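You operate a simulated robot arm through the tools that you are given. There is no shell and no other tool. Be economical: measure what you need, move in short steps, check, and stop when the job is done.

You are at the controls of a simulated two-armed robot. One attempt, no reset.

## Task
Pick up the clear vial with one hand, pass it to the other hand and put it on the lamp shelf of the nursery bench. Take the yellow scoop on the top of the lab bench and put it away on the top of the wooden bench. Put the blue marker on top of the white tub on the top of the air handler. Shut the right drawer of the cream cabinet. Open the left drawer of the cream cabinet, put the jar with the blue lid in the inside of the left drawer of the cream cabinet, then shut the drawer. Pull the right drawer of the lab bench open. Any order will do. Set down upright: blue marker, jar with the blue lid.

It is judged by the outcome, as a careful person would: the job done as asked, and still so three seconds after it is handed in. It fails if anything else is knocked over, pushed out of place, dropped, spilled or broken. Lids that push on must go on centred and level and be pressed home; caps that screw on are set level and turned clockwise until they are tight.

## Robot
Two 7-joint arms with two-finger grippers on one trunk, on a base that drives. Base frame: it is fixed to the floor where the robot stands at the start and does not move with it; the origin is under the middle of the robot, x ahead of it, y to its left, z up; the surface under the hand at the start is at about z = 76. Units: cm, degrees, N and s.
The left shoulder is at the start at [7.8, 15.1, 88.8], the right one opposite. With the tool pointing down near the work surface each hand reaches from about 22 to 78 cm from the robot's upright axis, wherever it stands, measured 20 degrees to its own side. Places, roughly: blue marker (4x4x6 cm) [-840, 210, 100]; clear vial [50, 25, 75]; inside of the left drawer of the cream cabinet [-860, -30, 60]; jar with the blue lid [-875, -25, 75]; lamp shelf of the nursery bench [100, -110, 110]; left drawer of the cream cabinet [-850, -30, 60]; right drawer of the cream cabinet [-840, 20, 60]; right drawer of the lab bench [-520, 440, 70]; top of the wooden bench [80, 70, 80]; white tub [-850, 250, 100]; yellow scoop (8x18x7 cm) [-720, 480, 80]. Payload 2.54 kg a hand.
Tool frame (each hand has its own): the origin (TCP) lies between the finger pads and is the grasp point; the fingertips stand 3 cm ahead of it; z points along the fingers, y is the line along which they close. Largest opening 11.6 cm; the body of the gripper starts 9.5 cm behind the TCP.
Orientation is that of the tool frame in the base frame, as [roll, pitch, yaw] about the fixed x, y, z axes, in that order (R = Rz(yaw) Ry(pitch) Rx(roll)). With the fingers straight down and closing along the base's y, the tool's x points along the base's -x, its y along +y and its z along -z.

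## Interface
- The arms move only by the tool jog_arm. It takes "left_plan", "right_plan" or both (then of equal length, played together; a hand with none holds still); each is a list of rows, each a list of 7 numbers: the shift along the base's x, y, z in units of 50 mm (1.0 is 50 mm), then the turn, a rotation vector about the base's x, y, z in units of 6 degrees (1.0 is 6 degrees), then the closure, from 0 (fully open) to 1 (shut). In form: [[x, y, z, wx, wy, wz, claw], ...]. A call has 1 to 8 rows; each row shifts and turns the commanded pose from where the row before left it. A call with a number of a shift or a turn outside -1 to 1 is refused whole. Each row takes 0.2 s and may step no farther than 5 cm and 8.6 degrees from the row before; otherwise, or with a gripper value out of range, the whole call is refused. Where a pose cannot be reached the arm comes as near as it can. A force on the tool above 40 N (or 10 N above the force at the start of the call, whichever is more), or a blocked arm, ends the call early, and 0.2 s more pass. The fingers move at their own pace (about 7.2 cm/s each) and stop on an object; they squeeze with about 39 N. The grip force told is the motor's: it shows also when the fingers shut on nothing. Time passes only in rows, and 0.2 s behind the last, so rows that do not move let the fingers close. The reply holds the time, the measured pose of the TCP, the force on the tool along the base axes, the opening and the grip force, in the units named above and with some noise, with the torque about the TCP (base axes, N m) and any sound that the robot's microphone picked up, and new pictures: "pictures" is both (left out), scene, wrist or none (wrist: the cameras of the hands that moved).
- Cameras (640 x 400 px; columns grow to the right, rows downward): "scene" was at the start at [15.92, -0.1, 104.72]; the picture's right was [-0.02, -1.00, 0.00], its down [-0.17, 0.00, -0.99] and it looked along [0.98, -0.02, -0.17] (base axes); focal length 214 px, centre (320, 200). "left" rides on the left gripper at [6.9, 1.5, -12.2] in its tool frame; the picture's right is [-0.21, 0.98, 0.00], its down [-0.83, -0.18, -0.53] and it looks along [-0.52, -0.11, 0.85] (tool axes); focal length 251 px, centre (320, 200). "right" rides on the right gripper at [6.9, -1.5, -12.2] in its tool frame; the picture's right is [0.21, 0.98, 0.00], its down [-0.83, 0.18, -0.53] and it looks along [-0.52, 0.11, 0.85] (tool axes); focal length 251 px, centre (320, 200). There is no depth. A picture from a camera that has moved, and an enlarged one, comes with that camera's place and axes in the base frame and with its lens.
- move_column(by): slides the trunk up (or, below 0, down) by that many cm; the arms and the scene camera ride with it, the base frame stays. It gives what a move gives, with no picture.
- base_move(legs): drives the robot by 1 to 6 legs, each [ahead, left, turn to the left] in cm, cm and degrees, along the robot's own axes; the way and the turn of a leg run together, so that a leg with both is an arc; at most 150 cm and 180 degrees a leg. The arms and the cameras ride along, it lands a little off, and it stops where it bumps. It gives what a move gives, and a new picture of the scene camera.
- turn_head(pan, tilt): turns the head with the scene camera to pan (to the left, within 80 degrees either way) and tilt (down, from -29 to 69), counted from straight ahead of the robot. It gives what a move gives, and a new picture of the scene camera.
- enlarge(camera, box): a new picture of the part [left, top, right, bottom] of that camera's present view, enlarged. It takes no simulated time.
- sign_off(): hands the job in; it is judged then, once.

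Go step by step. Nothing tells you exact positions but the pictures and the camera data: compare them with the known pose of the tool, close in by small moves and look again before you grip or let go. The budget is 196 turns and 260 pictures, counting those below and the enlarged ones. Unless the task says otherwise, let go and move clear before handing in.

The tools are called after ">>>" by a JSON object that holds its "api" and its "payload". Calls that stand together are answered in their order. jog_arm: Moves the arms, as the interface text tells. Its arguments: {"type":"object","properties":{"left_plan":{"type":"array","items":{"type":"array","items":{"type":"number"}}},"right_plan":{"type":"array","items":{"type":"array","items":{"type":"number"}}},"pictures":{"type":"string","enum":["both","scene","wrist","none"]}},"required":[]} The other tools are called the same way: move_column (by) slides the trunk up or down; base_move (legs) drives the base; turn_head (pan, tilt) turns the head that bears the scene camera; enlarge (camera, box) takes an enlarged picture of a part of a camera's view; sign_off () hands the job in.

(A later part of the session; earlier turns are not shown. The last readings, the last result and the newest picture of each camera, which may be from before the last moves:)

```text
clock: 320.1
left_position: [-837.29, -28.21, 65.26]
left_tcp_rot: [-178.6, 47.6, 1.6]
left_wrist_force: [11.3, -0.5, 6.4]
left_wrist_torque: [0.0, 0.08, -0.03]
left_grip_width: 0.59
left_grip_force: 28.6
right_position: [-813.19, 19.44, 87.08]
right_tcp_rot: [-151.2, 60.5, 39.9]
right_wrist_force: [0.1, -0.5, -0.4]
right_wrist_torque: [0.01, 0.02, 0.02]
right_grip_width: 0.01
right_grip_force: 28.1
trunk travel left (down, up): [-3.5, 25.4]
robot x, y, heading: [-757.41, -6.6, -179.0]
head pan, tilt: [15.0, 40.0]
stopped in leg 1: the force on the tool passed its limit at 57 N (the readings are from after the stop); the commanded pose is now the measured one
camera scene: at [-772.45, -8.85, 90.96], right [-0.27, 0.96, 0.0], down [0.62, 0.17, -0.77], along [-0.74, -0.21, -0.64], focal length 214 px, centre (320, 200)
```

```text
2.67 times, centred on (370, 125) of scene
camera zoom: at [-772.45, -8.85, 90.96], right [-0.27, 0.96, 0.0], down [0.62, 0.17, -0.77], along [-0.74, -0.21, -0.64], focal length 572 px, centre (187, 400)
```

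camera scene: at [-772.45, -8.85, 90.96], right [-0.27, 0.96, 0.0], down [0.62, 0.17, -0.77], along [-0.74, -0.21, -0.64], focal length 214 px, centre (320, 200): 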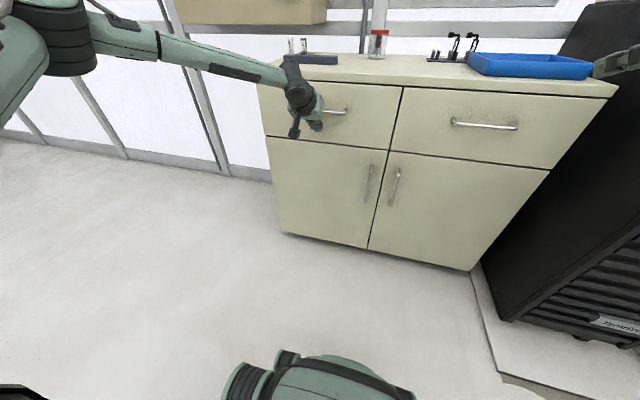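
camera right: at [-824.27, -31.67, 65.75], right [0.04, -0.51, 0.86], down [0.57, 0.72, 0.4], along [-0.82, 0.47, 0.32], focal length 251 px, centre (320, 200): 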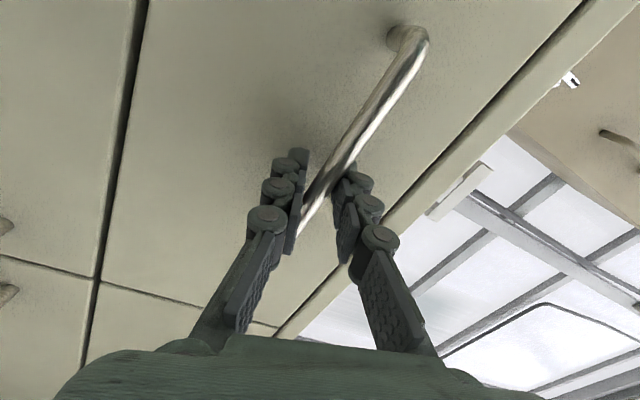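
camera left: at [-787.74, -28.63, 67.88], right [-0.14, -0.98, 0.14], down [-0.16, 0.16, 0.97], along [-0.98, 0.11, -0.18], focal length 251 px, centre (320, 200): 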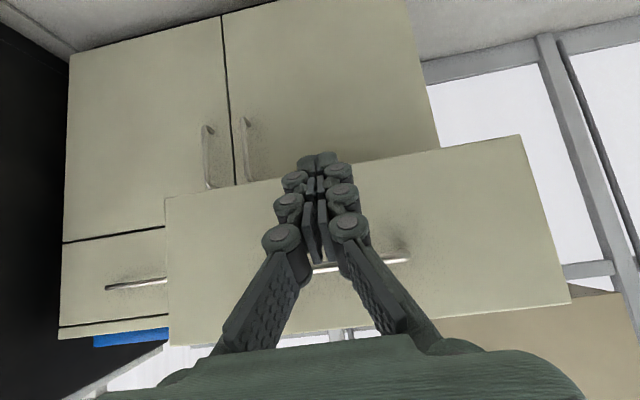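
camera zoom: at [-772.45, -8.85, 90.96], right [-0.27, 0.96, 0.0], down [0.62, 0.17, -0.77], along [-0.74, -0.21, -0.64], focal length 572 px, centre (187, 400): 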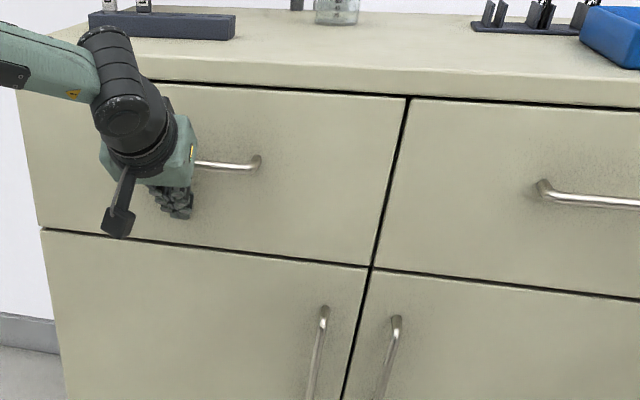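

Both drawers of the cabinet are shut hard against their stops. I back away and turn the left hand down again for the trip to the scoop.

>>> {"api": "base_move", "payload": {"legs": [[-14, 0, -0.8]]}}

>>> {"api": "jog_arm", "payload": {"left_plan": [[0.6, 0, 0.4, 0, -1, 0, 1], [0.6, 0, 0.4, 0, -1, 0, 1], [0.6, 0, 0.4, 0, -1, 0, 1], [0.6, 0, 0.4, 0, -1, 0, 1], [0.6, 0, 0.4, 0, -1, 0, 1], [0.6, 0, 0.4, 0, -1, 0, 0.9], [0.6, 0, 0.4, 0, -1, 0, 0.9], [0.6, 0, 0.4, 0, -1, 0, 0.9]], "right_plan": [[0, 0, 0, 0, -1, 0, 0.9], [0, 0, 0, 0, -1, 0, 0.9], [0, 0, 0.2, 0, -1, 0, 0.9], [0, 0, 0.2, 0, -1, 0, 0.9], [0.1, 0, 0.2, 0, -1, 0, 0.9], [0.1, 0, 0.2, 0, -1, 0, 0.9], [0.1, 0, 0.2, 0, -1, 0, 0.9], [0.1, 0, 0.2, 0, -1, 0, 0.9]], "pictures": "none"}}

>>> {"api": "move_column", "payload": {"by": 18}}

>>> {"api": "base_move", "payload": {"legs": [[0, -150, 0], [0, -150, 0]]}}

```text
clock: 321.5
left_position: [-823.97, -27.11, 65.01]
left_tcp_rot: [-178.5, 47.5, 0.9]
left_wrist_force: [-0.1, 0.2, -0.2]
left_wrist_torque: [-0.01, -0.03, 0.0]
left_grip_width: 0.0
left_grip_force: 28.2
right_position: [-799.13, 20.19, 87.05]
right_tcp_rot: [-151.3, 60.3, 39.0]
right_wrist_force: [-0.1, -0.1, -0.2]
right_wrist_torque: [-0.01, 0.03, -0.02]
right_grip_width: 0.01
right_grip_force: 28.5
trunk travel left (down, up): [-3.5, 25.4]
robot x, y, heading: [-743.65, -6.74, 179.7]
head pan, tilt: [15.0, 40.0]
camera scene: at [-758.86, -8.61, 90.94], right [-0.25, 0.97, 0.0], down [0.62, 0.16, -0.77], along [-0.74, -0.19, -0.64], focal length 214 px, centre (320, 200)
```

scene: 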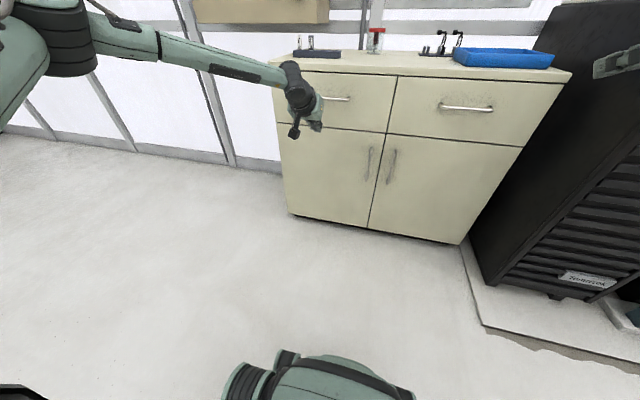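

```text
clock: 323.3
left_position: [-799.68, -27.08, 81.22]
left_tcp_rot: [-179.2, -0.6, 0.5]
left_wrist_force: [-0.2, -0.4, 0.3]
left_wrist_torque: [-0.03, -0.04, 0.01]
left_grip_width: 1.16
left_grip_force: 0.0
right_position: [-797.23, 20.3, 93.17]
right_tcp_rot: [179.3, 17.3, 18.8]
right_wrist_force: [-0.2, -0.5, -0.1]
right_wrist_torque: [-0.01, 0.0, 0.01]
right_grip_width: 1.17
right_grip_force: 0.1
trunk travel left (down, up): [-3.5, 25.4]
robot x, y, heading: [-743.87, -6.71, 179.7]
head pan, tilt: [15.0, 40.0]
```

```text
clock: 325.3
left_position: [-799.88, -27.09, 99.13]
left_tcp_rot: [-179.2, -0.6, 0.5]
left_wrist_force: [-0.9, 0.5, 0.4]
left_wrist_torque: [0.0, -0.02, 0.02]
left_grip_width: 1.17
left_grip_force: 0.1
right_position: [-797.13, 20.34, 111.03]
right_tcp_rot: [179.4, 17.3, 19.0]
right_wrist_force: [0.1, -0.7, 0.7]
right_wrist_torque: [-0.03, -0.03, -0.02]
right_grip_width: 1.15
right_grip_force: 0.2
trunk travel left (down, up): [-21.5, 7.4]
robot x, y, heading: [-743.64, -6.55, 179.6]
head pan, tilt: [15.0, 40.0]
```

```text
clock: 354.2
left_position: [-792.21, 276.84, 99.18]
left_tcp_rot: [-179.3, -0.5, -0.7]
left_wrist_force: [-0.7, -0.4, 0.1]
left_wrist_torque: [-0.02, 0.04, -0.02]
left_grip_width: 1.17
left_grip_force: 0.1
right_position: [-788.5, 324.05, 111.06]
right_tcp_rot: [179.5, 17.3, 17.8]
right_wrist_force: [-0.2, -0.3, -0.1]
right_wrist_torque: [0.03, 0.02, 0.0]
right_grip_width: 1.16
right_grip_force: 0.0
trunk travel left (down, up): [-21.5, 7.4]
robot x, y, heading: [-735.55, 296.43, 178.6]
head pan, tilt: [15.0, 40.0]
camera scene: at [-750.79, 294.43, 108.94], right [-0.23, 0.97, 0.0], down [0.62, 0.15, -0.77], along [-0.74, -0.18, -0.64], focal length 214 px, centre (320, 200)
```

scene: 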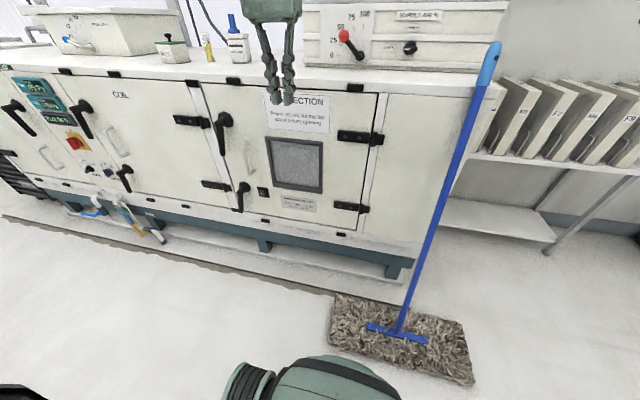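

The marker still stands on its tub. I back away from the mop and turn north to face the lab bench.

>>> {"api": "base_move", "payload": {"legs": [[-40, 0, 0], [0, 0, -88]]}}

>>> {"api": "turn_head", "payload": {"pan": 0, "tilt": 25}}

```text
clock: 360.6
left_position: [-714.57, 350.71, 99.17]
left_tcp_rot: [-179.2, -0.5, -89.4]
left_wrist_force: [-0.4, 0.5, 0.0]
left_wrist_torque: [0.02, -0.01, -0.01]
left_grip_width: 1.15
left_grip_force: 0.0
right_position: [-667.34, 348.29, 111.04]
right_tcp_rot: [179.4, 17.2, -71.0]
right_wrist_force: [-0.2, 0.0, -0.6]
right_wrist_torque: [0.03, 0.03, 0.03]
right_grip_width: 1.18
right_grip_force: 0.0
trunk travel left (down, up): [-21.5, 7.4]
robot x, y, heading: [-693.97, 294.47, 89.9]
head pan, tilt: [15.0, 40.0]
camera scene: at [-696.35, 309.65, 108.94], right [0.97, 0.26, 0.0], down [0.16, -0.62, -0.77], along [-0.2, 0.74, -0.64], focal length 214 px, centre (320, 200)
```

scene: 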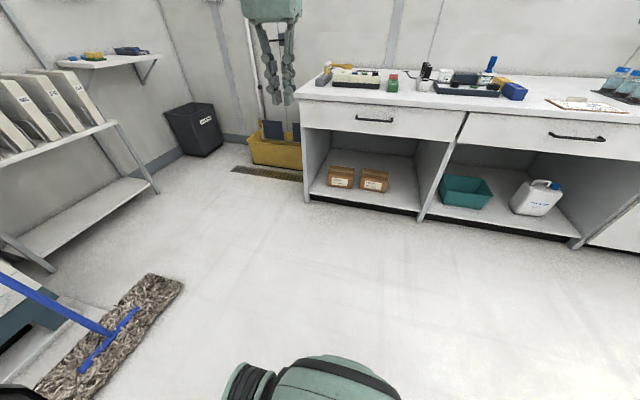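

```text
clock: 361.4
left_position: [-714.57, 350.72, 99.13]
left_tcp_rot: [-179.0, -0.5, -89.5]
left_wrist_force: [-0.3, -0.2, -0.7]
left_wrist_torque: [0.01, 0.03, 0.01]
left_grip_width: 1.17
left_grip_force: 0.0
right_position: [-667.28, 348.1, 111.12]
right_tcp_rot: [179.4, 17.3, -71.0]
right_wrist_force: [-0.3, 0.6, -0.1]
right_wrist_torque: [-0.02, 0.0, 0.03]
right_grip_width: 1.19
right_grip_force: 0.1
trunk travel left (down, up): [-21.5, 7.4]
robot x, y, heading: [-693.94, 294.23, 89.8]
head pan, tilt: [0.0, 25.0]
camera scene: at [-694.16, 310.65, 111.27], right [1.0, 0.0, 0.0], down [0.0, -0.42, -0.91], along [0.0, 0.91, -0.42], focal length 214 px, centre (320, 200)
```

scene: 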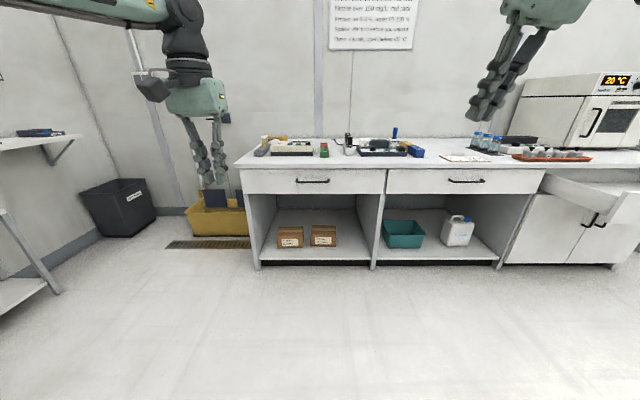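

Two yellow things may be on the left part of the bench. I enlarge that part of the bench top.

>>> {"api": "enlarge", "payload": {"camera": "scene", "box": [240, 110, 440, 210]}}

```text
3.20 times, centred on (340, 160) of scene
camera zoom: at [-694.16, 310.65, 111.27], right [1.0, 0.0, 0.0], down [0.0, -0.42, -0.91], along [0.0, 0.91, -0.42], focal length 686 px, centre (256, 328)
```

zoom: 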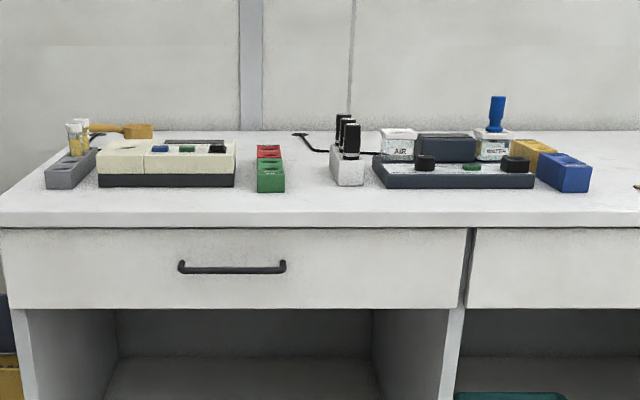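

The yellow scoop lies at the back left of the bench, behind a cream device, perhaps near [−725, 485]. I raise the trunk and drive closer for a better view.

>>> {"api": "move_column", "payload": {"by": 7}}

>>> {"api": "base_move", "payload": {"legs": [[70, 5, 0]]}}

>>> {"api": "turn_head", "payload": {"pan": 15, "tilt": 25}}

>>> {"api": "enlarge", "payload": {"camera": "scene", "box": [160, 100, 480, 300]}}

```text
clock: 362.4
left_position: [-714.65, 350.69, 106.22]
left_tcp_rot: [-179.2, -0.6, -89.3]
left_wrist_force: [-0.6, 0.1, 0.2]
left_wrist_torque: [0.01, -0.03, 0.02]
left_grip_width: 1.16
left_grip_force: 0.1
right_position: [-667.28, 348.13, 118.06]
right_tcp_rot: [179.3, 17.2, -70.8]
right_wrist_force: [-0.6, -0.2, 0.1]
right_wrist_torque: [-0.05, 0.05, -0.02]
right_grip_width: 1.17
right_grip_force: 0.1
trunk travel left (down, up): [-28.5, 0.4]
robot x, y, heading: [-693.97, 294.5, 90.1]
head pan, tilt: [0.0, 25.0]
```

```text
clock: 366.3
left_position: [-720.69, 420.19, 106.24]
left_tcp_rot: [-179.2, -0.5, -88.6]
left_wrist_force: [0.3, 0.3, -0.2]
left_wrist_torque: [-0.06, -0.01, 0.0]
left_grip_width: 1.15
left_grip_force: 0.0
right_position: [-673.46, 418.11, 118.09]
right_tcp_rot: [179.4, 17.3, -70.1]
right_wrist_force: [-0.2, -0.3, 0.8]
right_wrist_torque: [0.02, -0.02, -0.01]
right_grip_width: 1.14
right_grip_force: 0.1
trunk travel left (down, up): [-28.5, 0.4]
robot x, y, heading: [-699.31, 364.26, 90.8]
head pan, tilt: [0.0, 25.0]
camera scene: at [-699.71, 380.33, 118.27], right [1.0, 0.01, 0.0], down [0.01, -0.42, -0.91], along [-0.01, 0.91, -0.42], focal length 214 px, centre (320, 200)
```

scene: 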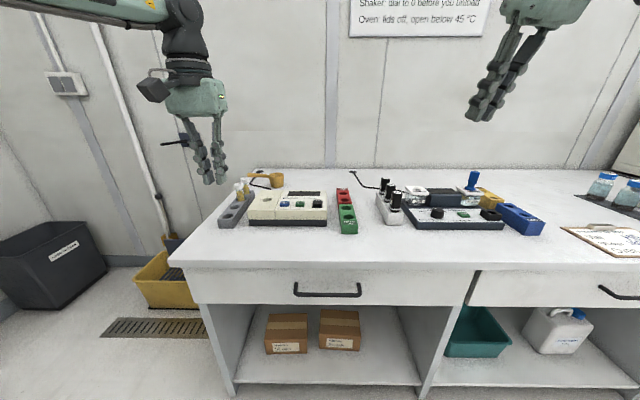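

```text
clock: 367.1
left_position: [-720.68, 420.12, 106.17]
left_tcp_rot: [-179.2, -0.5, -88.5]
left_wrist_force: [1.1, 0.0, 0.6]
left_wrist_torque: [-0.05, 0.02, -0.02]
left_grip_width: 1.19
left_grip_force: 0.1
right_position: [-673.38, 418.21, 118.18]
right_tcp_rot: [179.3, 17.2, -70.1]
right_wrist_force: [0.0, -0.2, -0.2]
right_wrist_torque: [-0.02, -0.04, 0.0]
right_grip_width: 1.16
right_grip_force: 0.2
trunk travel left (down, up): [-28.5, 0.4]
robot x, y, heading: [-699.14, 364.21, 90.7]
head pan, tilt: [15.0, 25.0]
camera scene: at [-702.08, 379.96, 118.27], right [0.96, 0.27, 0.0], down [0.11, -0.41, -0.91], along [-0.24, 0.87, -0.42], focal length 214 px, centre (320, 200)
```

scene: 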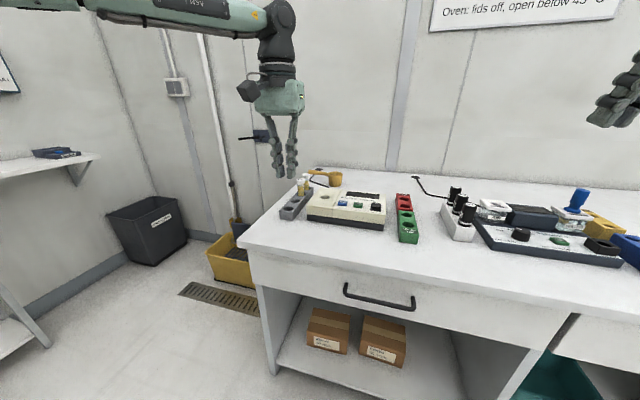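

```text
2.00 times, centred on (320, 200) of scene
camera zoom: at [-702.08, 379.96, 118.27], right [0.96, 0.27, 0.0], down [0.11, -0.41, -0.91], along [-0.24, 0.87, -0.42], focal length 429 px, centre (320, 200)
```

zoom: 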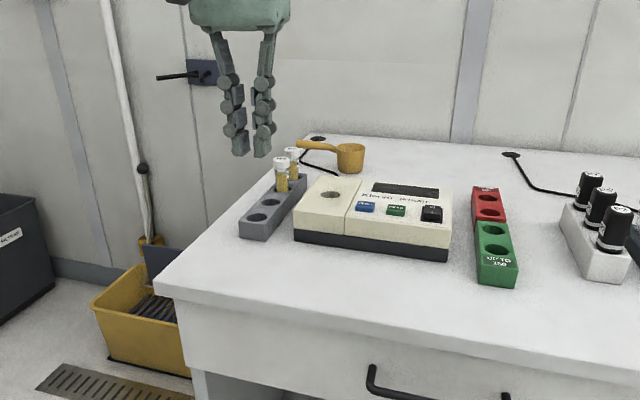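

The scoop is a cup with a side handle: cup centre about [−721, 474], rim z ≈ 87, bench z ≈ 80, behind the cream device. I creep closer to the bench to bring it within reach.

>>> {"api": "base_move", "payload": {"legs": [[12, 6, -0.7], [10, 0, 0]]}}

```text
clock: 369.1
left_position: [-725.84, 442.2, 106.17]
left_tcp_rot: [-179.2, -0.6, -89.4]
left_wrist_force: [0.2, 0.4, -0.1]
left_wrist_torque: [0.0, -0.01, 0.02]
left_grip_width: 1.18
left_grip_force: 0.1
right_position: [-678.48, 439.69, 118.14]
right_tcp_rot: [179.4, 17.2, -70.9]
right_wrist_force: [0.4, 0.5, 0.3]
right_wrist_torque: [-0.04, 0.01, 0.01]
right_grip_width: 1.16
right_grip_force: 0.0
trunk travel left (down, up): [-28.5, 0.4]
robot x, y, heading: [-705.5, 386.23, 89.8]
head pan, tilt: [15.0, 25.0]
camera scene: at [-707.77, 401.94, 118.26], right [0.97, 0.26, 0.0], down [0.11, -0.41, -0.91], along [-0.23, 0.88, -0.42], focal length 214 px, centre (320, 200)
```

scene: 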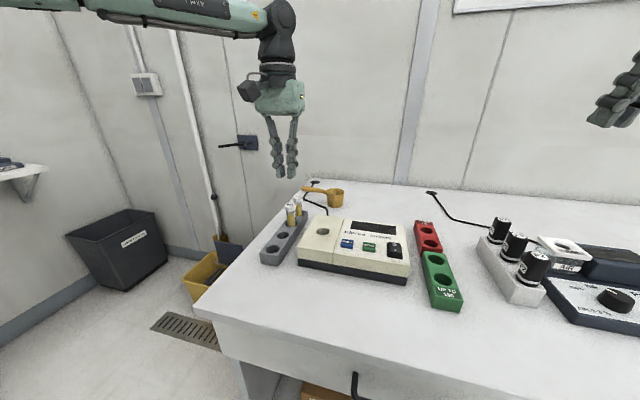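

No bump yet. I creep 8 cm further.

>>> {"api": "base_move", "payload": {"legs": [[8, 0, 0]]}}

>>> {"api": "enlarge", "payload": {"camera": "scene", "box": [230, 160, 430, 285]}}

```text
clock: 370.3
left_position: [-725.8, 449.42, 106.1]
left_tcp_rot: [-179.1, -0.5, -89.5]
left_wrist_force: [-0.2, -0.1, -0.4]
left_wrist_torque: [-0.03, -0.03, -0.01]
left_grip_width: 1.16
left_grip_force: 0.1
right_position: [-678.4, 446.9, 117.83]
right_tcp_rot: [179.4, 17.5, -70.9]
right_wrist_force: [-0.2, -0.6, 0.6]
right_wrist_torque: [0.01, -0.01, -0.02]
right_grip_width: 1.15
right_grip_force: 0.1
trunk travel left (down, up): [-28.5, 0.4]
robot x, y, heading: [-705.0, 393.26, 89.5]
head pan, tilt: [15.0, 25.0]
stopped in leg 1: the robot was blocked; the commanded pose is now the measured one
camera scene: at [-707.75, 409.16, 118.15], right [0.97, 0.26, 0.0], down [0.11, -0.41, -0.91], along [-0.23, 0.88, -0.42], focal length 214 px, centre (320, 200)
```

scene: 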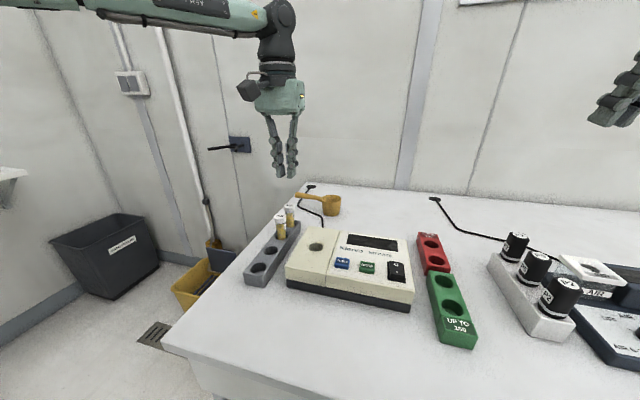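

```text
3.20 times, centred on (330, 222) of scene
camera zoom: at [-707.75, 409.16, 118.15], right [0.97, 0.26, 0.0], down [0.11, -0.41, -0.91], along [-0.23, 0.88, -0.42], focal length 686 px, centre (288, 128)
```

zoom: 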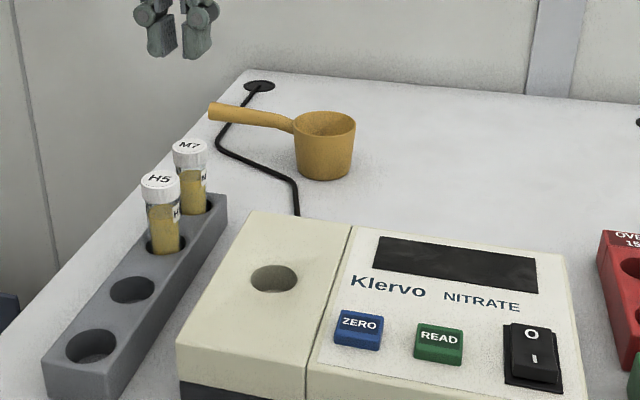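

The base touched at y ≈ 393; I ease off 1 cm. Cup: centre ≈ [−721.5, 477], rim z ≈ 86, 6.7 cm wide. I lower the trunk a bit and pitch the open left hand forward.

>>> {"api": "base_move", "payload": {"legs": [[-1, 0, 0.4]]}}

>>> {"api": "move_column", "payload": {"by": -5}}

>>> {"api": "jog_arm", "payload": {"left_plan": [[0.05, 0.2, 0.1, 1, 0, 0, 0.5], [0.1, 0.2, 0.1, 1, 0, 0, 0.2], [0.1, 0.2, 0.1, 1, 0, 0, 0.2], [0.1, 0.2, 0, 1, 0, 0, 0.2], [0.1, 0.2, 0, 1, 0, 0, 0.2], [0.1, 0.2, 0, 1, 0, 0, 0.2], [0.1, 0.2, 0, 1, 0, 0, 0.2], [0.1, 0.2, 0, 1, 0, 0, 0.2]], "pictures": "both"}}

```text
clock: 371.1
left_position: [-726.1, 448.3, 106.33]
left_tcp_rot: [-179.1, -0.4, -89.0]
left_wrist_force: [-0.8, -0.3, 1.5]
left_wrist_torque: [0.03, -0.01, 0.03]
left_grip_width: 1.17
left_grip_force: 0.1
right_position: [-678.79, 446.21, 118.29]
right_tcp_rot: [179.4, 17.4, -70.5]
right_wrist_force: [0.1, 0.0, -0.2]
right_wrist_torque: [0.05, -0.02, -0.03]
right_grip_width: 1.17
right_grip_force: 0.0
trunk travel left (down, up): [-28.5, 0.4]
robot x, y, heading: [-705.33, 392.24, 90.0]
head pan, tilt: [15.0, 25.0]
camera scene: at [-707.86, 408.21, 118.33], right [0.96, 0.26, 0.0], down [0.11, -0.41, -0.91], along [-0.24, 0.87, -0.42], focal length 214 px, centre (320, 200)
```

scene: 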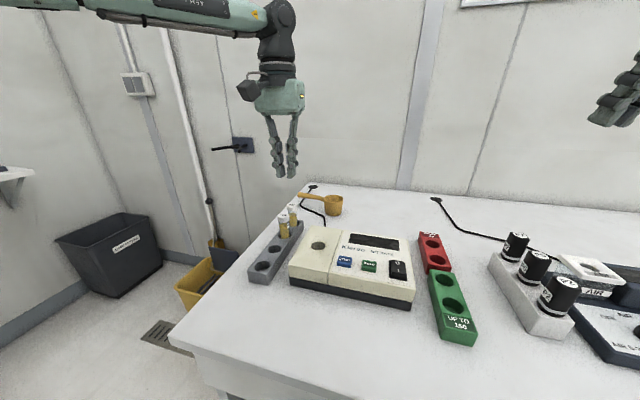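

```text
clock: 372.0
left_position: [-726.16, 448.55, 101.26]
left_tcp_rot: [-179.1, -0.4, -89.0]
left_wrist_force: [0.8, -0.2, 0.0]
left_wrist_torque: [0.02, 0.0, -0.03]
left_grip_width: 1.16
left_grip_force: 0.0
right_position: [-678.76, 446.16, 113.15]
right_tcp_rot: [179.4, 17.3, -70.6]
right_wrist_force: [0.0, 0.2, 0.4]
right_wrist_torque: [0.01, -0.03, -0.03]
right_grip_width: 1.17
right_grip_force: 0.1
trunk travel left (down, up): [-23.5, 5.4]
robot x, y, heading: [-704.98, 392.58, 90.2]
head pan, tilt: [15.0, 25.0]
```

```text
clock: 373.8
left_position: [-722.47, 456.49, 102.73]
left_tcp_rot: [-178.1, 47.7, -88.5]
left_wrist_force: [0.2, -0.3, -0.5]
left_wrist_torque: [0.02, 0.02, 0.02]
left_grip_width: 9.28
left_grip_force: 0.0
right_position: [-678.75, 446.27, 113.17]
right_tcp_rot: [179.3, 17.4, -70.5]
right_wrist_force: [0.8, -0.8, 0.3]
right_wrist_torque: [0.0, -0.01, 0.0]
right_grip_width: 1.18
right_grip_force: 0.0
trunk travel left (down, up): [-23.5, 5.4]
robot x, y, heading: [-705.41, 392.64, 90.5]
head pan, tilt: [15.0, 25.0]
camera scene: at [-707.85, 408.28, 113.27], right [0.96, 0.26, 0.0], down [0.11, -0.41, -0.91], along [-0.24, 0.87, -0.42], focal length 214 px, centre (320, 200)
camera left: at [-723.88, 442.87, 105.85], right [-0.98, 0.14, 0.14], down [0.16, 0.16, 0.97], along [0.12, 0.98, -0.18], focal length 251 px, centre (320, 200)
```

scene: 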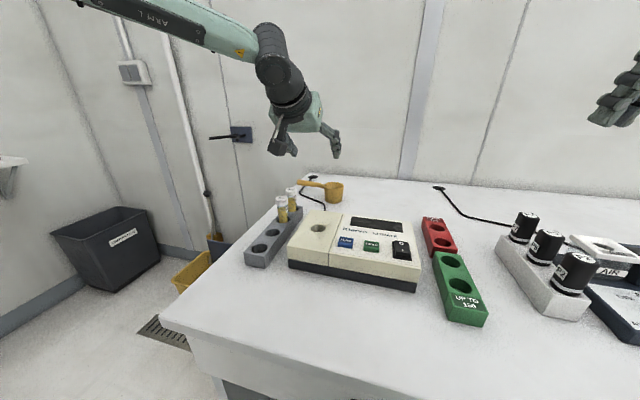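
left: 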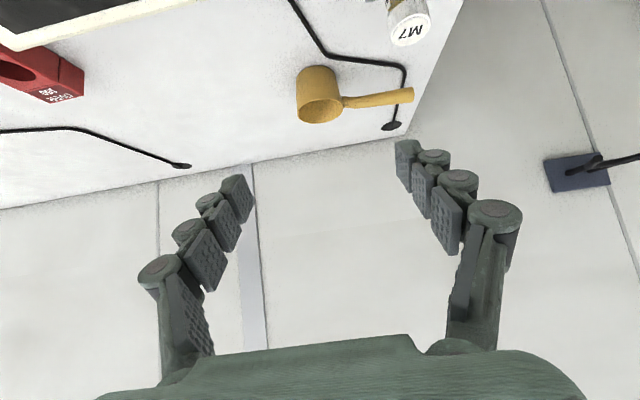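

The wrist view confirms the cup's rim centre at [−722.3, 477.3, 86]. I go to the pre-grasp point.

>>> {"api": "jog_arm", "payload": {"left_plan": [[0.02, 0.69, -0.5, 0, 0, 0, 0.2], [0.02, 0.69, -0.55, 0, 0, 0, 0.2], [0, 0.69, -0.55, 0, 0, 0, 0.2], [0, 0.69, -0.55, 0, 0, 0, 0.2], [0, 0, 0, 0, 0, 0, 0.2]], "pictures": "wrist"}}

```text
clock: 375.0
left_position: [-722.23, 470.0, 91.87]
left_tcp_rot: [-177.9, 47.7, -88.5]
left_wrist_force: [0.8, -0.1, -0.4]
left_wrist_torque: [-0.01, 0.01, 0.03]
left_grip_width: 9.27
left_grip_force: 0.1
right_position: [-678.83, 446.23, 113.15]
right_tcp_rot: [179.4, 17.4, -70.5]
right_wrist_force: [0.1, -0.4, -1.3]
right_wrist_torque: [0.01, 0.0, -0.01]
right_grip_width: 1.17
right_grip_force: 0.1
trunk travel left (down, up): [-23.5, 5.4]
robot x, y, heading: [-705.4, 391.89, 90.0]
head pan, tilt: [15.0, 25.0]
camera left: at [-723.63, 456.48, 95.1], right [-0.98, 0.14, 0.14], down [0.16, 0.16, 0.97], along [0.12, 0.98, -0.18], focal length 251 px, centre (320, 200)
```

left: 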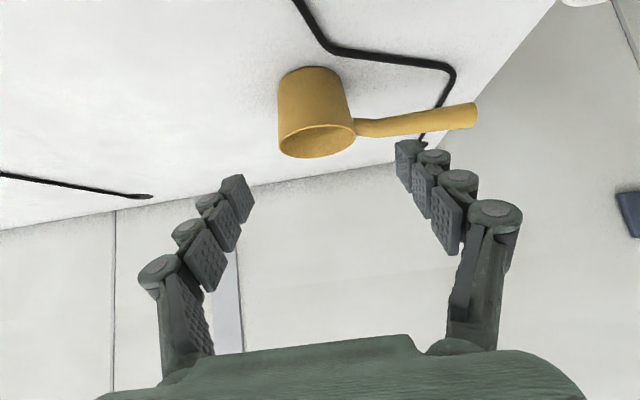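

The handle leaves the cup on the left, so the left finger must pass just below it. I come in slightly lower and stop with the grip a little in front of the cup's middle.

>>> {"api": "jog_arm", "payload": {"left_plan": [[0, 0.2, -0.5, 0, 0, 0, 0.2], [0, 0.4, -0.45, 0, 0, 0, 0.2], [0, 0.35, -0.35, 0, 0, 0, 0.2], [0, 0, 0, 0, 0, 0, 0.2]], "pictures": "wrist"}}

```text
clock: 376.0
left_position: [-724.41, 471.81, 86.41]
left_tcp_rot: [-178.0, 47.5, -88.6]
left_wrist_force: [0.8, -0.7, -0.1]
left_wrist_torque: [-0.01, -0.03, 0.0]
left_grip_width: 9.31
left_grip_force: 0.0
left hand out of reach, approached as far as the arm can: row 2, 3
right_position: [-678.78, 446.22, 113.19]
right_tcp_rot: [179.4, 17.4, -70.5]
right_wrist_force: [0.3, -0.3, 0.1]
right_wrist_torque: [0.0, -0.02, -0.01]
right_grip_width: 1.16
right_grip_force: 0.1
trunk travel left (down, up): [-23.5, 5.4]
robot x, y, heading: [-705.31, 392.42, 90.3]
head pan, tilt: [15.0, 25.0]
camera left: at [-725.92, 458.23, 89.53], right [-0.98, 0.14, 0.13], down [0.16, 0.16, 0.97], along [0.12, 0.98, -0.18], focal length 251 px, centre (320, 200)
```

left: 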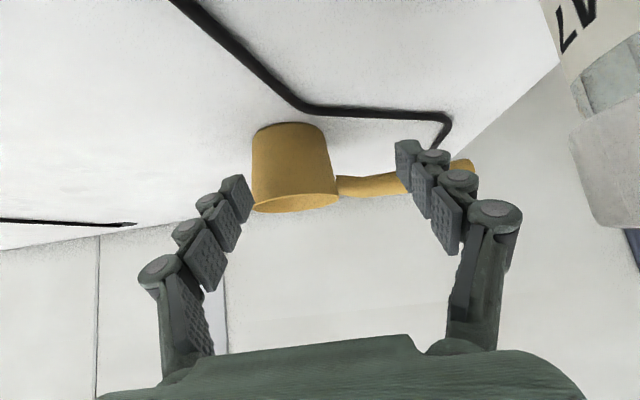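

That is out of reach from the front. The bench's left end is free: standing west of it and facing east, the left hand can come straight down on the cup with fingers clear of the handle. I withdraw the hand and make it vertical again.

>>> {"api": "jog_arm", "payload": {"left_plan": [[0.2, -0.4, 0.5, 0, 0, 0, 0.2], [0.2, -0.5, 0.6, 0, 0, 0, 0.2], [0, -0.6, 0.6, -1, 0, 0, 0.5], [0, -0.7, 0.4, -1, 0, 0, 0.9], [0, -0.7, 0.4, -1, 0, 0, 0.9], [0, -0.7, 0.2, -1, 0, 0, 0.9], [0, -0.7, 0, -1, 0, 0, 0.9], [0, -0.7, 0, -1, 0, 0, 0.9]], "pictures": "none"}}

>>> {"api": "jog_arm", "payload": {"left_plan": [[0, -0.5, 0, -1, 0, 0, 0.9], [0, -0.5, 0, -1, 0, 0, 0.9], [0, 0, 0, 0, 0, 0, 0.9]], "right_plan": [[0, -0.7, 0, -1, 0, 0, 0.9], [0, -0.7, 0, -1, 0, 0, 0.9], [0, -0.6, 0, -0.8, 0, 0, 0.9]], "pictures": "none"}}

>>> {"api": "base_move", "payload": {"legs": [[-60, 0, 0], [0, 0, -90]]}}

```text
clock: 377.8
left_position: [-722.3, 447.07, 99.82]
left_tcp_rot: [-179.0, 11.5, -89.0]
left_wrist_force: [-0.4, -0.4, -0.5]
left_wrist_torque: [0.04, 0.0, 0.0]
left_grip_width: 1.13
left_grip_force: 0.0
right_position: [-678.73, 446.16, 113.17]
right_tcp_rot: [179.4, 17.3, -70.5]
right_wrist_force: [-0.2, -0.6, 0.3]
right_wrist_torque: [0.01, -0.02, -0.01]
right_grip_width: 1.16
right_grip_force: 0.1
trunk travel left (down, up): [-23.5, 5.4]
robot x, y, heading: [-705.26, 392.6, 90.1]
head pan, tilt: [15.0, 25.0]
```

```text
clock: 378.6
left_position: [-722.46, 441.98, 99.77]
left_tcp_rot: [-179.0, -0.5, -89.1]
left_wrist_force: [-0.2, -0.5, 0.9]
left_wrist_torque: [0.0, 0.02, 0.0]
left_grip_width: 1.15
left_grip_force: 0.0
right_position: [-678.85, 435.93, 113.26]
right_tcp_rot: [173.8, 1.5, -71.4]
right_wrist_force: [-0.8, 0.1, 0.5]
right_wrist_torque: [0.0, 0.01, -0.02]
right_grip_width: 1.15
right_grip_force: 0.2
trunk travel left (down, up): [-23.5, 5.4]
robot x, y, heading: [-705.09, 392.46, 90.3]
head pan, tilt: [15.0, 25.0]
```

```text
clock: 385.9
left_position: [-655.35, 349.91, 99.9]
left_tcp_rot: [-179.1, -0.4, -178.5]
left_wrist_force: [-0.2, 0.9, 0.6]
left_wrist_torque: [-0.01, 0.01, 0.01]
left_grip_width: 1.15
left_grip_force: 0.1
right_position: [-661.02, 306.19, 113.13]
right_tcp_rot: [173.9, 1.5, -161.0]
right_wrist_force: [1.2, -1.0, 0.5]
right_wrist_torque: [0.02, 0.0, 0.02]
right_grip_width: 1.17
right_grip_force: 0.0
trunk travel left (down, up): [-23.5, 5.4]
robot x, y, heading: [-704.88, 332.5, 0.6]
head pan, tilt: [15.0, 25.0]
camera scene: at [-689.35, 334.9, 113.27], right [0.27, -0.96, 0.0], down [-0.41, -0.11, -0.91], along [0.87, 0.25, -0.42], focal length 214 px, centre (320, 200)
```

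scene: 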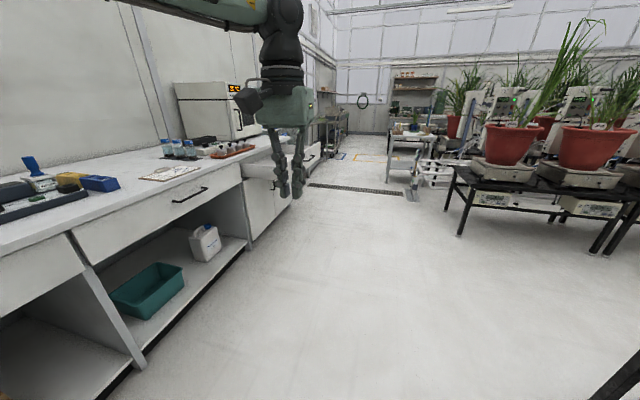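

I face east now. I sidestep to y ≈ 388 and back along the bench front to its west end.

>>> {"api": "base_move", "payload": {"legs": [[0, 55, -0.6], [-35, 0, 0]]}}

>>> {"api": "turn_head", "payload": {"pan": 75, "tilt": 40}}

```text
clock: 393.5
left_position: [-691.19, 403.36, 99.76]
left_tcp_rot: [-179.1, -0.3, -179.5]
left_wrist_force: [-0.8, 0.7, 1.1]
left_wrist_torque: [-0.03, -0.01, -0.01]
left_grip_width: 1.17
left_grip_force: 0.0
right_position: [-697.66, 359.76, 113.13]
right_tcp_rot: [173.9, 1.6, -161.9]
right_wrist_force: [-0.4, 0.0, 0.3]
right_wrist_torque: [-0.02, 0.01, -0.01]
right_grip_width: 1.16
right_grip_force: 0.1
trunk travel left (down, up): [-23.5, 5.4]
robot x, y, heading: [-740.73, 386.5, -0.2]
head pan, tilt: [15.0, 25.0]
camera scene: at [-725.35, 388.94, 113.28], right [0.26, -0.97, 0.0], down [-0.41, -0.11, -0.91], along [0.88, 0.23, -0.42], focal length 214 px, centre (320, 200)
```

scene: 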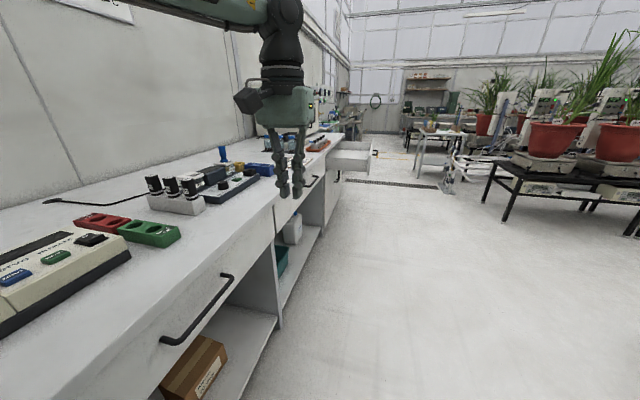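

```text
clock: 394.8
left_position: [-691.22, 403.37, 99.83]
left_tcp_rot: [-179.1, -0.5, -179.5]
left_wrist_force: [-0.8, 0.3, 0.4]
left_wrist_torque: [0.01, 0.04, -0.02]
left_grip_width: 1.17
left_grip_force: 0.0
right_position: [-697.39, 359.76, 113.1]
right_tcp_rot: [173.8, 1.6, -161.8]
right_wrist_force: [-0.1, -0.6, -0.9]
right_wrist_torque: [-0.04, 0.02, -0.02]
right_grip_width: 1.17
right_grip_force: 0.1
trunk travel left (down, up): [-23.5, 5.4]
robot x, y, heading: [-740.88, 386.65, -0.1]
head pan, tilt: [75.0, 40.0]
camera scene: at [-731.98, 394.79, 110.94], right [0.96, -0.26, 0.0], down [-0.17, -0.62, -0.77], along [0.2, 0.74, -0.64], focal length 214 px, centre (320, 200)
```

scene: 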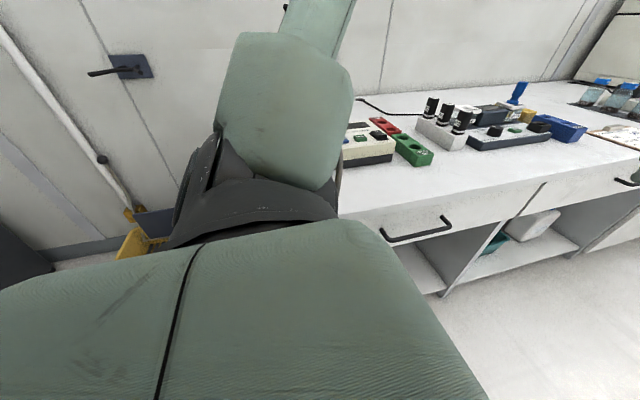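

I back on to x ≈ −776, then step north beside the bench end.

>>> {"api": "base_move", "payload": {"legs": [[-36, 0, 0], [0, 25, 0]]}}

>>> {"api": "turn_head", "payload": {"pan": 40, "tilt": 30}}

```text
clock: 399.8
left_position: [-726.56, 429.38, 99.87]
left_tcp_rot: [-179.2, -0.5, -179.7]
left_wrist_force: [0.2, 0.0, 0.2]
left_wrist_torque: [0.01, 0.0, -0.01]
left_grip_width: 1.16
left_grip_force: 0.1
right_position: [-732.95, 385.89, 113.08]
right_tcp_rot: [173.9, 1.5, -162.2]
right_wrist_force: [-0.1, 0.1, 0.1]
right_wrist_torque: [-0.03, 0.01, 0.01]
right_grip_width: 1.16
right_grip_force: 0.0
trunk travel left (down, up): [-23.5, 5.4]
robot x, y, heading: [-776.41, 412.84, -0.4]
head pan, tilt: [75.0, 40.0]
camera scene: at [-767.39, 421.04, 110.94], right [0.96, -0.27, 0.0], down [-0.17, -0.62, -0.77], along [0.2, 0.74, -0.64], focal length 214 px, centre (320, 200)
```

scene: 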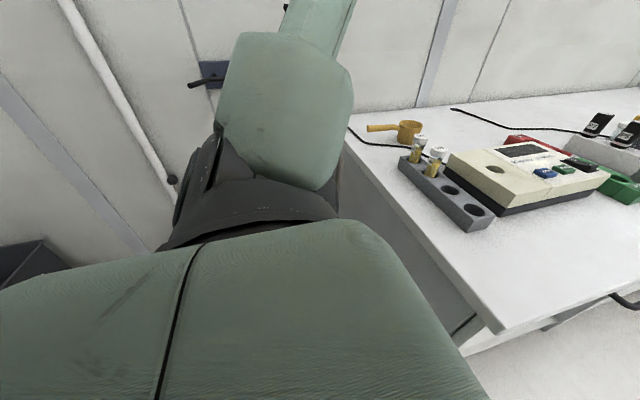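

```text
clock: 400.8
left_position: [-726.52, 429.36, 99.86]
left_tcp_rot: [-179.1, -0.5, -179.7]
left_wrist_force: [0.4, -0.5, 0.7]
left_wrist_torque: [-0.01, 0.0, -0.01]
left_grip_width: 1.15
left_grip_force: 0.1
right_position: [-733.06, 385.91, 113.03]
right_tcp_rot: [173.8, 1.5, -162.1]
right_wrist_force: [0.4, -0.6, -0.8]
right_wrist_torque: [0.01, 0.03, -0.03]
right_grip_width: 1.17
right_grip_force: 0.1
trunk travel left (down, up): [-23.5, 5.4]
robot x, y, heading: [-775.94, 412.49, -0.5]
head pan, tilt: [40.0, 30.0]
camera scene: at [-762.69, 418.59, 112.47], right [0.64, -0.77, 0.0], down [-0.39, -0.32, -0.87], along [0.67, 0.55, -0.5], focal length 214 px, centre (320, 200)
```

scene: 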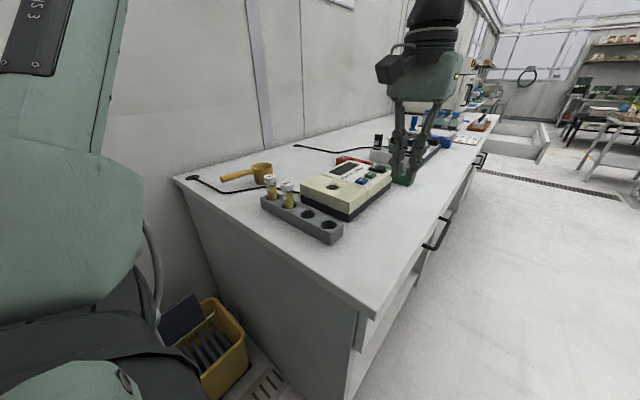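

From here the scoop is clearly reachable. I step a little closer and bring the left hand over the cup.

>>> {"api": "base_move", "payload": {"legs": [[3, 6, 0]]}}

>>> {"api": "jog_arm", "payload": {"left_plan": [[0, 0.95, 0, 0, 0, 0, 0.5], [0, 0.95, 0, 0, 0, 0, 0.2], [0, 0.95, 0, 0, 0, 0, 0.2], [0, 0.95, 0, 0, 0, 0, 0.2], [0, 0.95, 0, 0, 0, 0, 0.2], [0, 0.95, 0, 0, 0, 0, 0.2], [0, 0.95, 0, 0, 0, 0, 0.2], [0, 0.95, 0, 0, 0, 0, 0.2]], "pictures": "both"}}

```text
clock: 402.1
left_position: [-723.72, 435.58, 99.76]
left_tcp_rot: [-179.1, -0.5, -179.6]
left_wrist_force: [0.9, -1.0, 0.1]
left_wrist_torque: [0.0, 0.01, 0.03]
left_grip_width: 1.17
left_grip_force: 0.0
right_position: [-730.12, 391.96, 113.12]
right_tcp_rot: [173.9, 1.5, -162.0]
right_wrist_force: [0.0, 0.8, -0.1]
right_wrist_torque: [-0.02, 0.02, 0.02]
right_grip_width: 1.15
right_grip_force: 0.0
trunk travel left (down, up): [-23.5, 5.4]
robot x, y, heading: [-773.23, 418.68, -0.2]
head pan, tilt: [40.0, 30.0]
camera scene: at [-759.79, 424.64, 112.47], right [0.64, -0.77, 0.0], down [-0.39, -0.32, -0.87], along [0.67, 0.55, -0.5], focal length 214 px, centre (320, 200)
```

scene: 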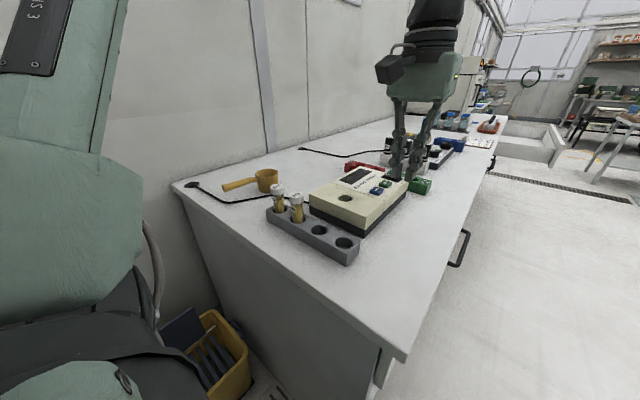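

```text
clock: 403.9
left_position: [-724.57, 470.74, 99.29]
left_tcp_rot: [-179.4, -0.6, -179.3]
left_wrist_force: [-0.1, -1.9, 1.8]
left_wrist_torque: [0.12, -0.07, 0.0]
left_grip_width: 9.34
left_grip_force: 0.3
left hand out of reach, approached as far as the arm can: row 8
right_position: [-730.22, 391.63, 113.15]
right_tcp_rot: [173.7, 1.6, -162.2]
right_wrist_force: [-0.1, -2.4, 1.1]
right_wrist_torque: [0.16, -0.05, -0.03]
right_grip_width: 1.16
right_grip_force: 0.0
trunk travel left (down, up): [-23.5, 5.4]
robot x, y, heading: [-773.19, 418.63, -0.1]
head pan, tilt: [40.0, 30.0]
camera scene: at [-759.88, 424.37, 112.54], right [0.64, -0.77, 0.0], down [-0.38, -0.32, -0.87], along [0.67, 0.55, -0.5], focal length 214 px, centre (320, 200)
camera left: at [-731.32, 472.36, 111.52], right [0.2, 0.98, -0.01], down [0.83, -0.17, 0.53], along [0.51, -0.12, -0.85], focal length 251 px, centre (320, 200)
```

scene: 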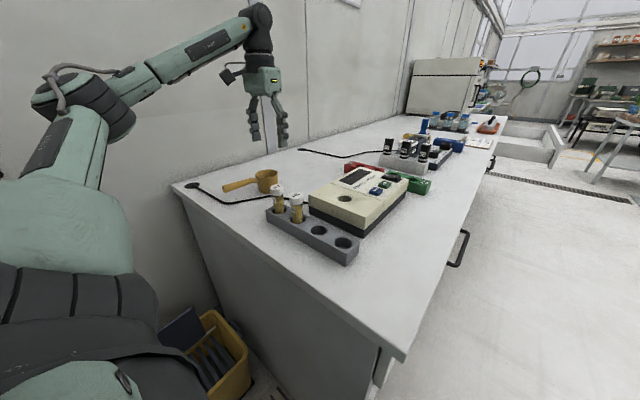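
left: 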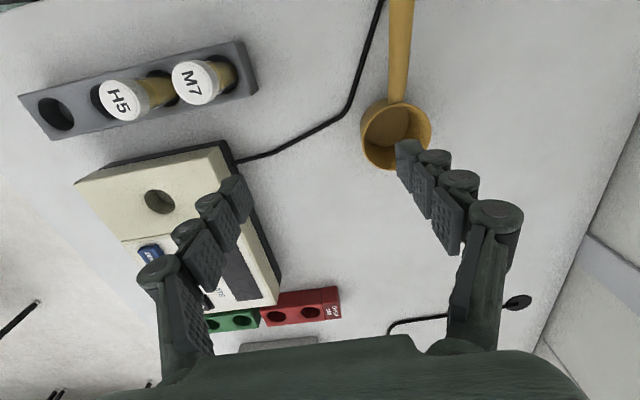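

The cup's centre reads [−722.1, 478.1]. Lower down the arm reaches further, so I descend 6 cm and then shift over it.

>>> {"api": "jog_arm", "payload": {"left_plan": [[0, 0, -0.6, 0, 0, 0, 0.15], [0, 0, -0.6, 0, 0, 0, 0.15], [0.25, 0.7, 0, 0, 0, 0, 0.15], [0.25, 0.7, 0, 0, 0, 0, 0.15], [0, 0, 0, 0, 0, 0, 0.15]], "pictures": "wrist"}}

```text
clock: 405.1
left_position: [-724.4, 470.68, 92.99]
left_tcp_rot: [-179.1, -0.3, -179.6]
left_wrist_force: [0.4, -0.8, -0.2]
left_wrist_torque: [-0.03, 0.01, -0.01]
left_grip_width: 9.87
left_grip_force: 0.0
left hand out of reach, approached as far as the arm can: row 3, 4
right_position: [-730.06, 391.99, 113.15]
right_tcp_rot: [173.8, 1.5, -162.1]
right_wrist_force: [0.1, -0.1, 0.2]
right_wrist_torque: [-0.01, -0.06, 0.03]
right_grip_width: 1.13
right_grip_force: 0.1
trunk travel left (down, up): [-23.5, 5.4]
robot x, y, heading: [-773.18, 419.02, -0.1]
head pan, tilt: [40.0, 30.0]
camera left: at [-731.12, 472.42, 105.24], right [0.21, 0.98, -0.02], down [0.83, -0.17, 0.53], along [0.52, -0.12, -0.85], focal length 251 px, centre (320, 200)
```

left: 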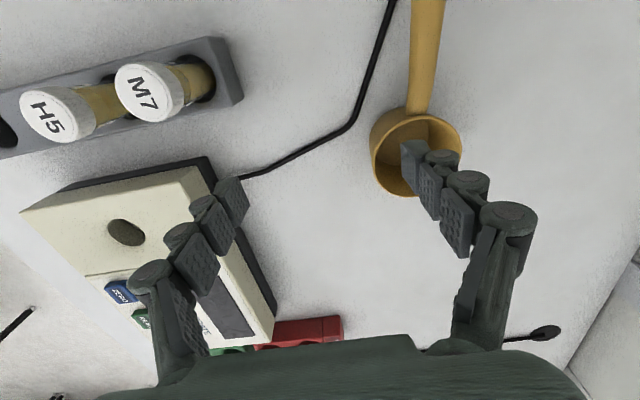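

The wrist seems limited at this yaw. I turn the hand 36° about the vertical to follow the arm's direction, which still keeps the fingers off the handle, and move again.

>>> {"api": "jog_arm", "payload": {"left_plan": [[0, 0, 0.2, 0, 0, 1, 0.15], [0, 0, 0.2, 0, 0, 1, 0.15], [0, 0.1, 0, 0, 0, 1, 0.15], [0, 0.2, 0, 0, 0, 1, 0.15], [0.1, 0.3, 0, 0, 0, 1, 0.15], [0.1, 0.4, 0, 0, 0, 1, 0.15], [0.1, 0.3, 0, 0, 0, 0, 0.15], [0.1, 0.2, 0, 0, 0, 0, 0.15]], "pictures": "wrist"}}

```text
clock: 406.9
left_position: [-722.42, 478.28, 95.28]
left_tcp_rot: [-179.2, -0.4, -143.6]
left_wrist_force: [0.2, 0.7, 0.5]
left_wrist_torque: [0.02, 0.01, 0.01]
left_grip_width: 9.86
left_grip_force: 0.1
right_position: [-730.07, 391.87, 113.08]
right_tcp_rot: [173.8, 1.4, -162.0]
right_wrist_force: [0.3, 0.0, -0.1]
right_wrist_torque: [0.01, 0.02, 0.0]
right_grip_width: 1.17
right_grip_force: 0.2
trunk travel left (down, up): [-23.5, 5.4]
robot x, y, heading: [-773.72, 418.74, -0.1]
head pan, tilt: [40.0, 30.0]
camera left: at [-728.85, 475.79, 107.52], right [-0.41, 0.91, -0.02], down [0.77, 0.35, 0.53], along [0.49, 0.2, -0.85], focal length 251 px, centre (320, 200)
```

left: 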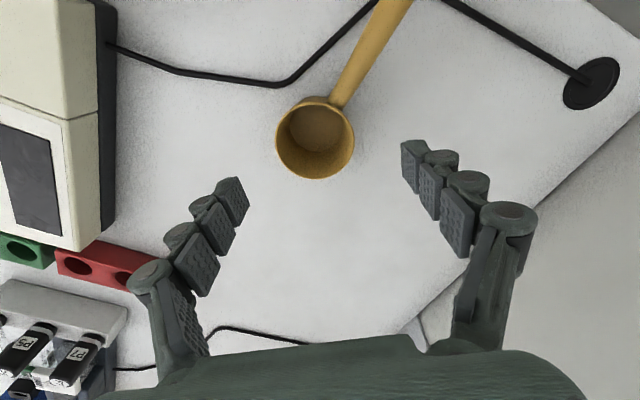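

Now the hand is exactly above the cup ([−722.0, 478.0]) and the handle lies between the finger lines. I descend 11 cm and look.

>>> {"api": "jog_arm", "payload": {"left_plan": [[0.05, -0.03, -0.7, 0, 0, 0, 0.15], [0, 0, -0.7, 0, 0, 0, 0.15], [0, 0, -0.5, 0, 0, 0, 0.15], [0, 0, -0.28, 0, 0, 0, 0.15], [0, 0, 0, 0, 0, 0, 0.15]], "pictures": "wrist"}}

```text
clock: 408.1
left_position: [-722.32, 478.2, 84.12]
left_tcp_rot: [-179.1, -0.5, -143.6]
left_wrist_force: [-0.1, 0.2, 0.2]
left_wrist_torque: [0.01, -0.02, -0.02]
left_grip_width: 9.85
left_grip_force: 0.1
right_position: [-730.08, 391.85, 113.21]
right_tcp_rot: [173.9, 1.6, -162.0]
right_wrist_force: [0.7, -0.5, -0.5]
right_wrist_torque: [0.0, 0.0, 0.02]
right_grip_width: 1.18
right_grip_force: 0.1
trunk travel left (down, up): [-23.5, 5.4]
robot x, y, heading: [-773.42, 419.08, -0.2]
head pan, tilt: [40.0, 30.0]
camera left: at [-728.68, 475.56, 96.46], right [-0.41, 0.91, -0.02], down [0.77, 0.35, 0.53], along [0.49, 0.2, -0.85], focal length 251 px, centre (320, 200)
```

left: 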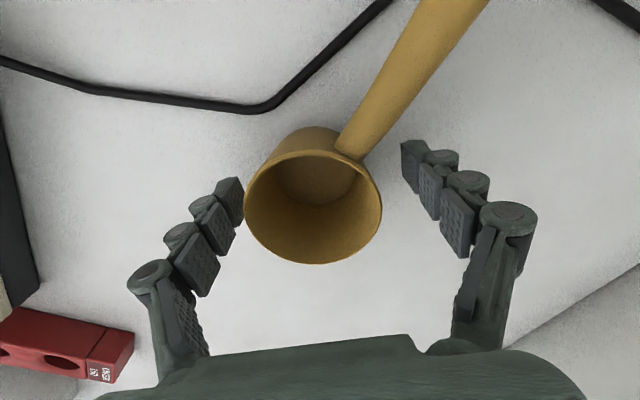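

I shift 0.7 cm away from the handle root to centre on the cup, then close.

>>> {"api": "jog_arm", "payload": {"left_plan": [[0.11, 0.05, 0, 0, 0, 0, 0.15], [0, 0, 0, 0, 0, 0, 0.5], [0, 0, 0, 0, 0, 0, 0.8], [0, 0, 0, 0, 0, 0, 0.8], [0, 0, 0, 0, 0, 0, 0.8]], "pictures": "wrist"}}

```text
clock: 409.3
left_position: [-721.75, 478.36, 84.3]
left_tcp_rot: [-179.2, -0.4, -143.7]
left_wrist_force: [-0.6, 0.4, 2.8]
left_wrist_torque: [0.0, 0.01, -0.05]
left_grip_width: 6.86
left_grip_force: 39.4
right_position: [-730.06, 391.84, 113.14]
right_tcp_rot: [173.8, 1.5, -162.0]
right_wrist_force: [0.5, -0.5, 0.1]
right_wrist_torque: [-0.01, 0.03, -0.01]
right_grip_width: 1.17
right_grip_force: 0.1
trunk travel left (down, up): [-23.5, 5.4]
robot x, y, heading: [-773.59, 418.79, -0.1]
head pan, tilt: [40.0, 30.0]
camera left: at [-728.09, 475.74, 96.56], right [-0.41, 0.91, -0.02], down [0.77, 0.35, 0.53], along [0.49, 0.2, -0.85], focal length 251 px, centre (320, 200)
```

left: 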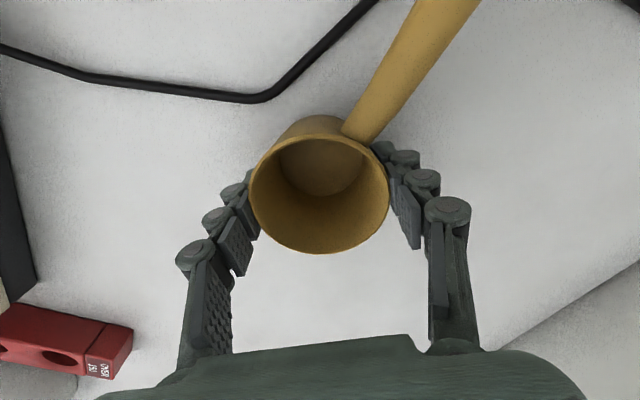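

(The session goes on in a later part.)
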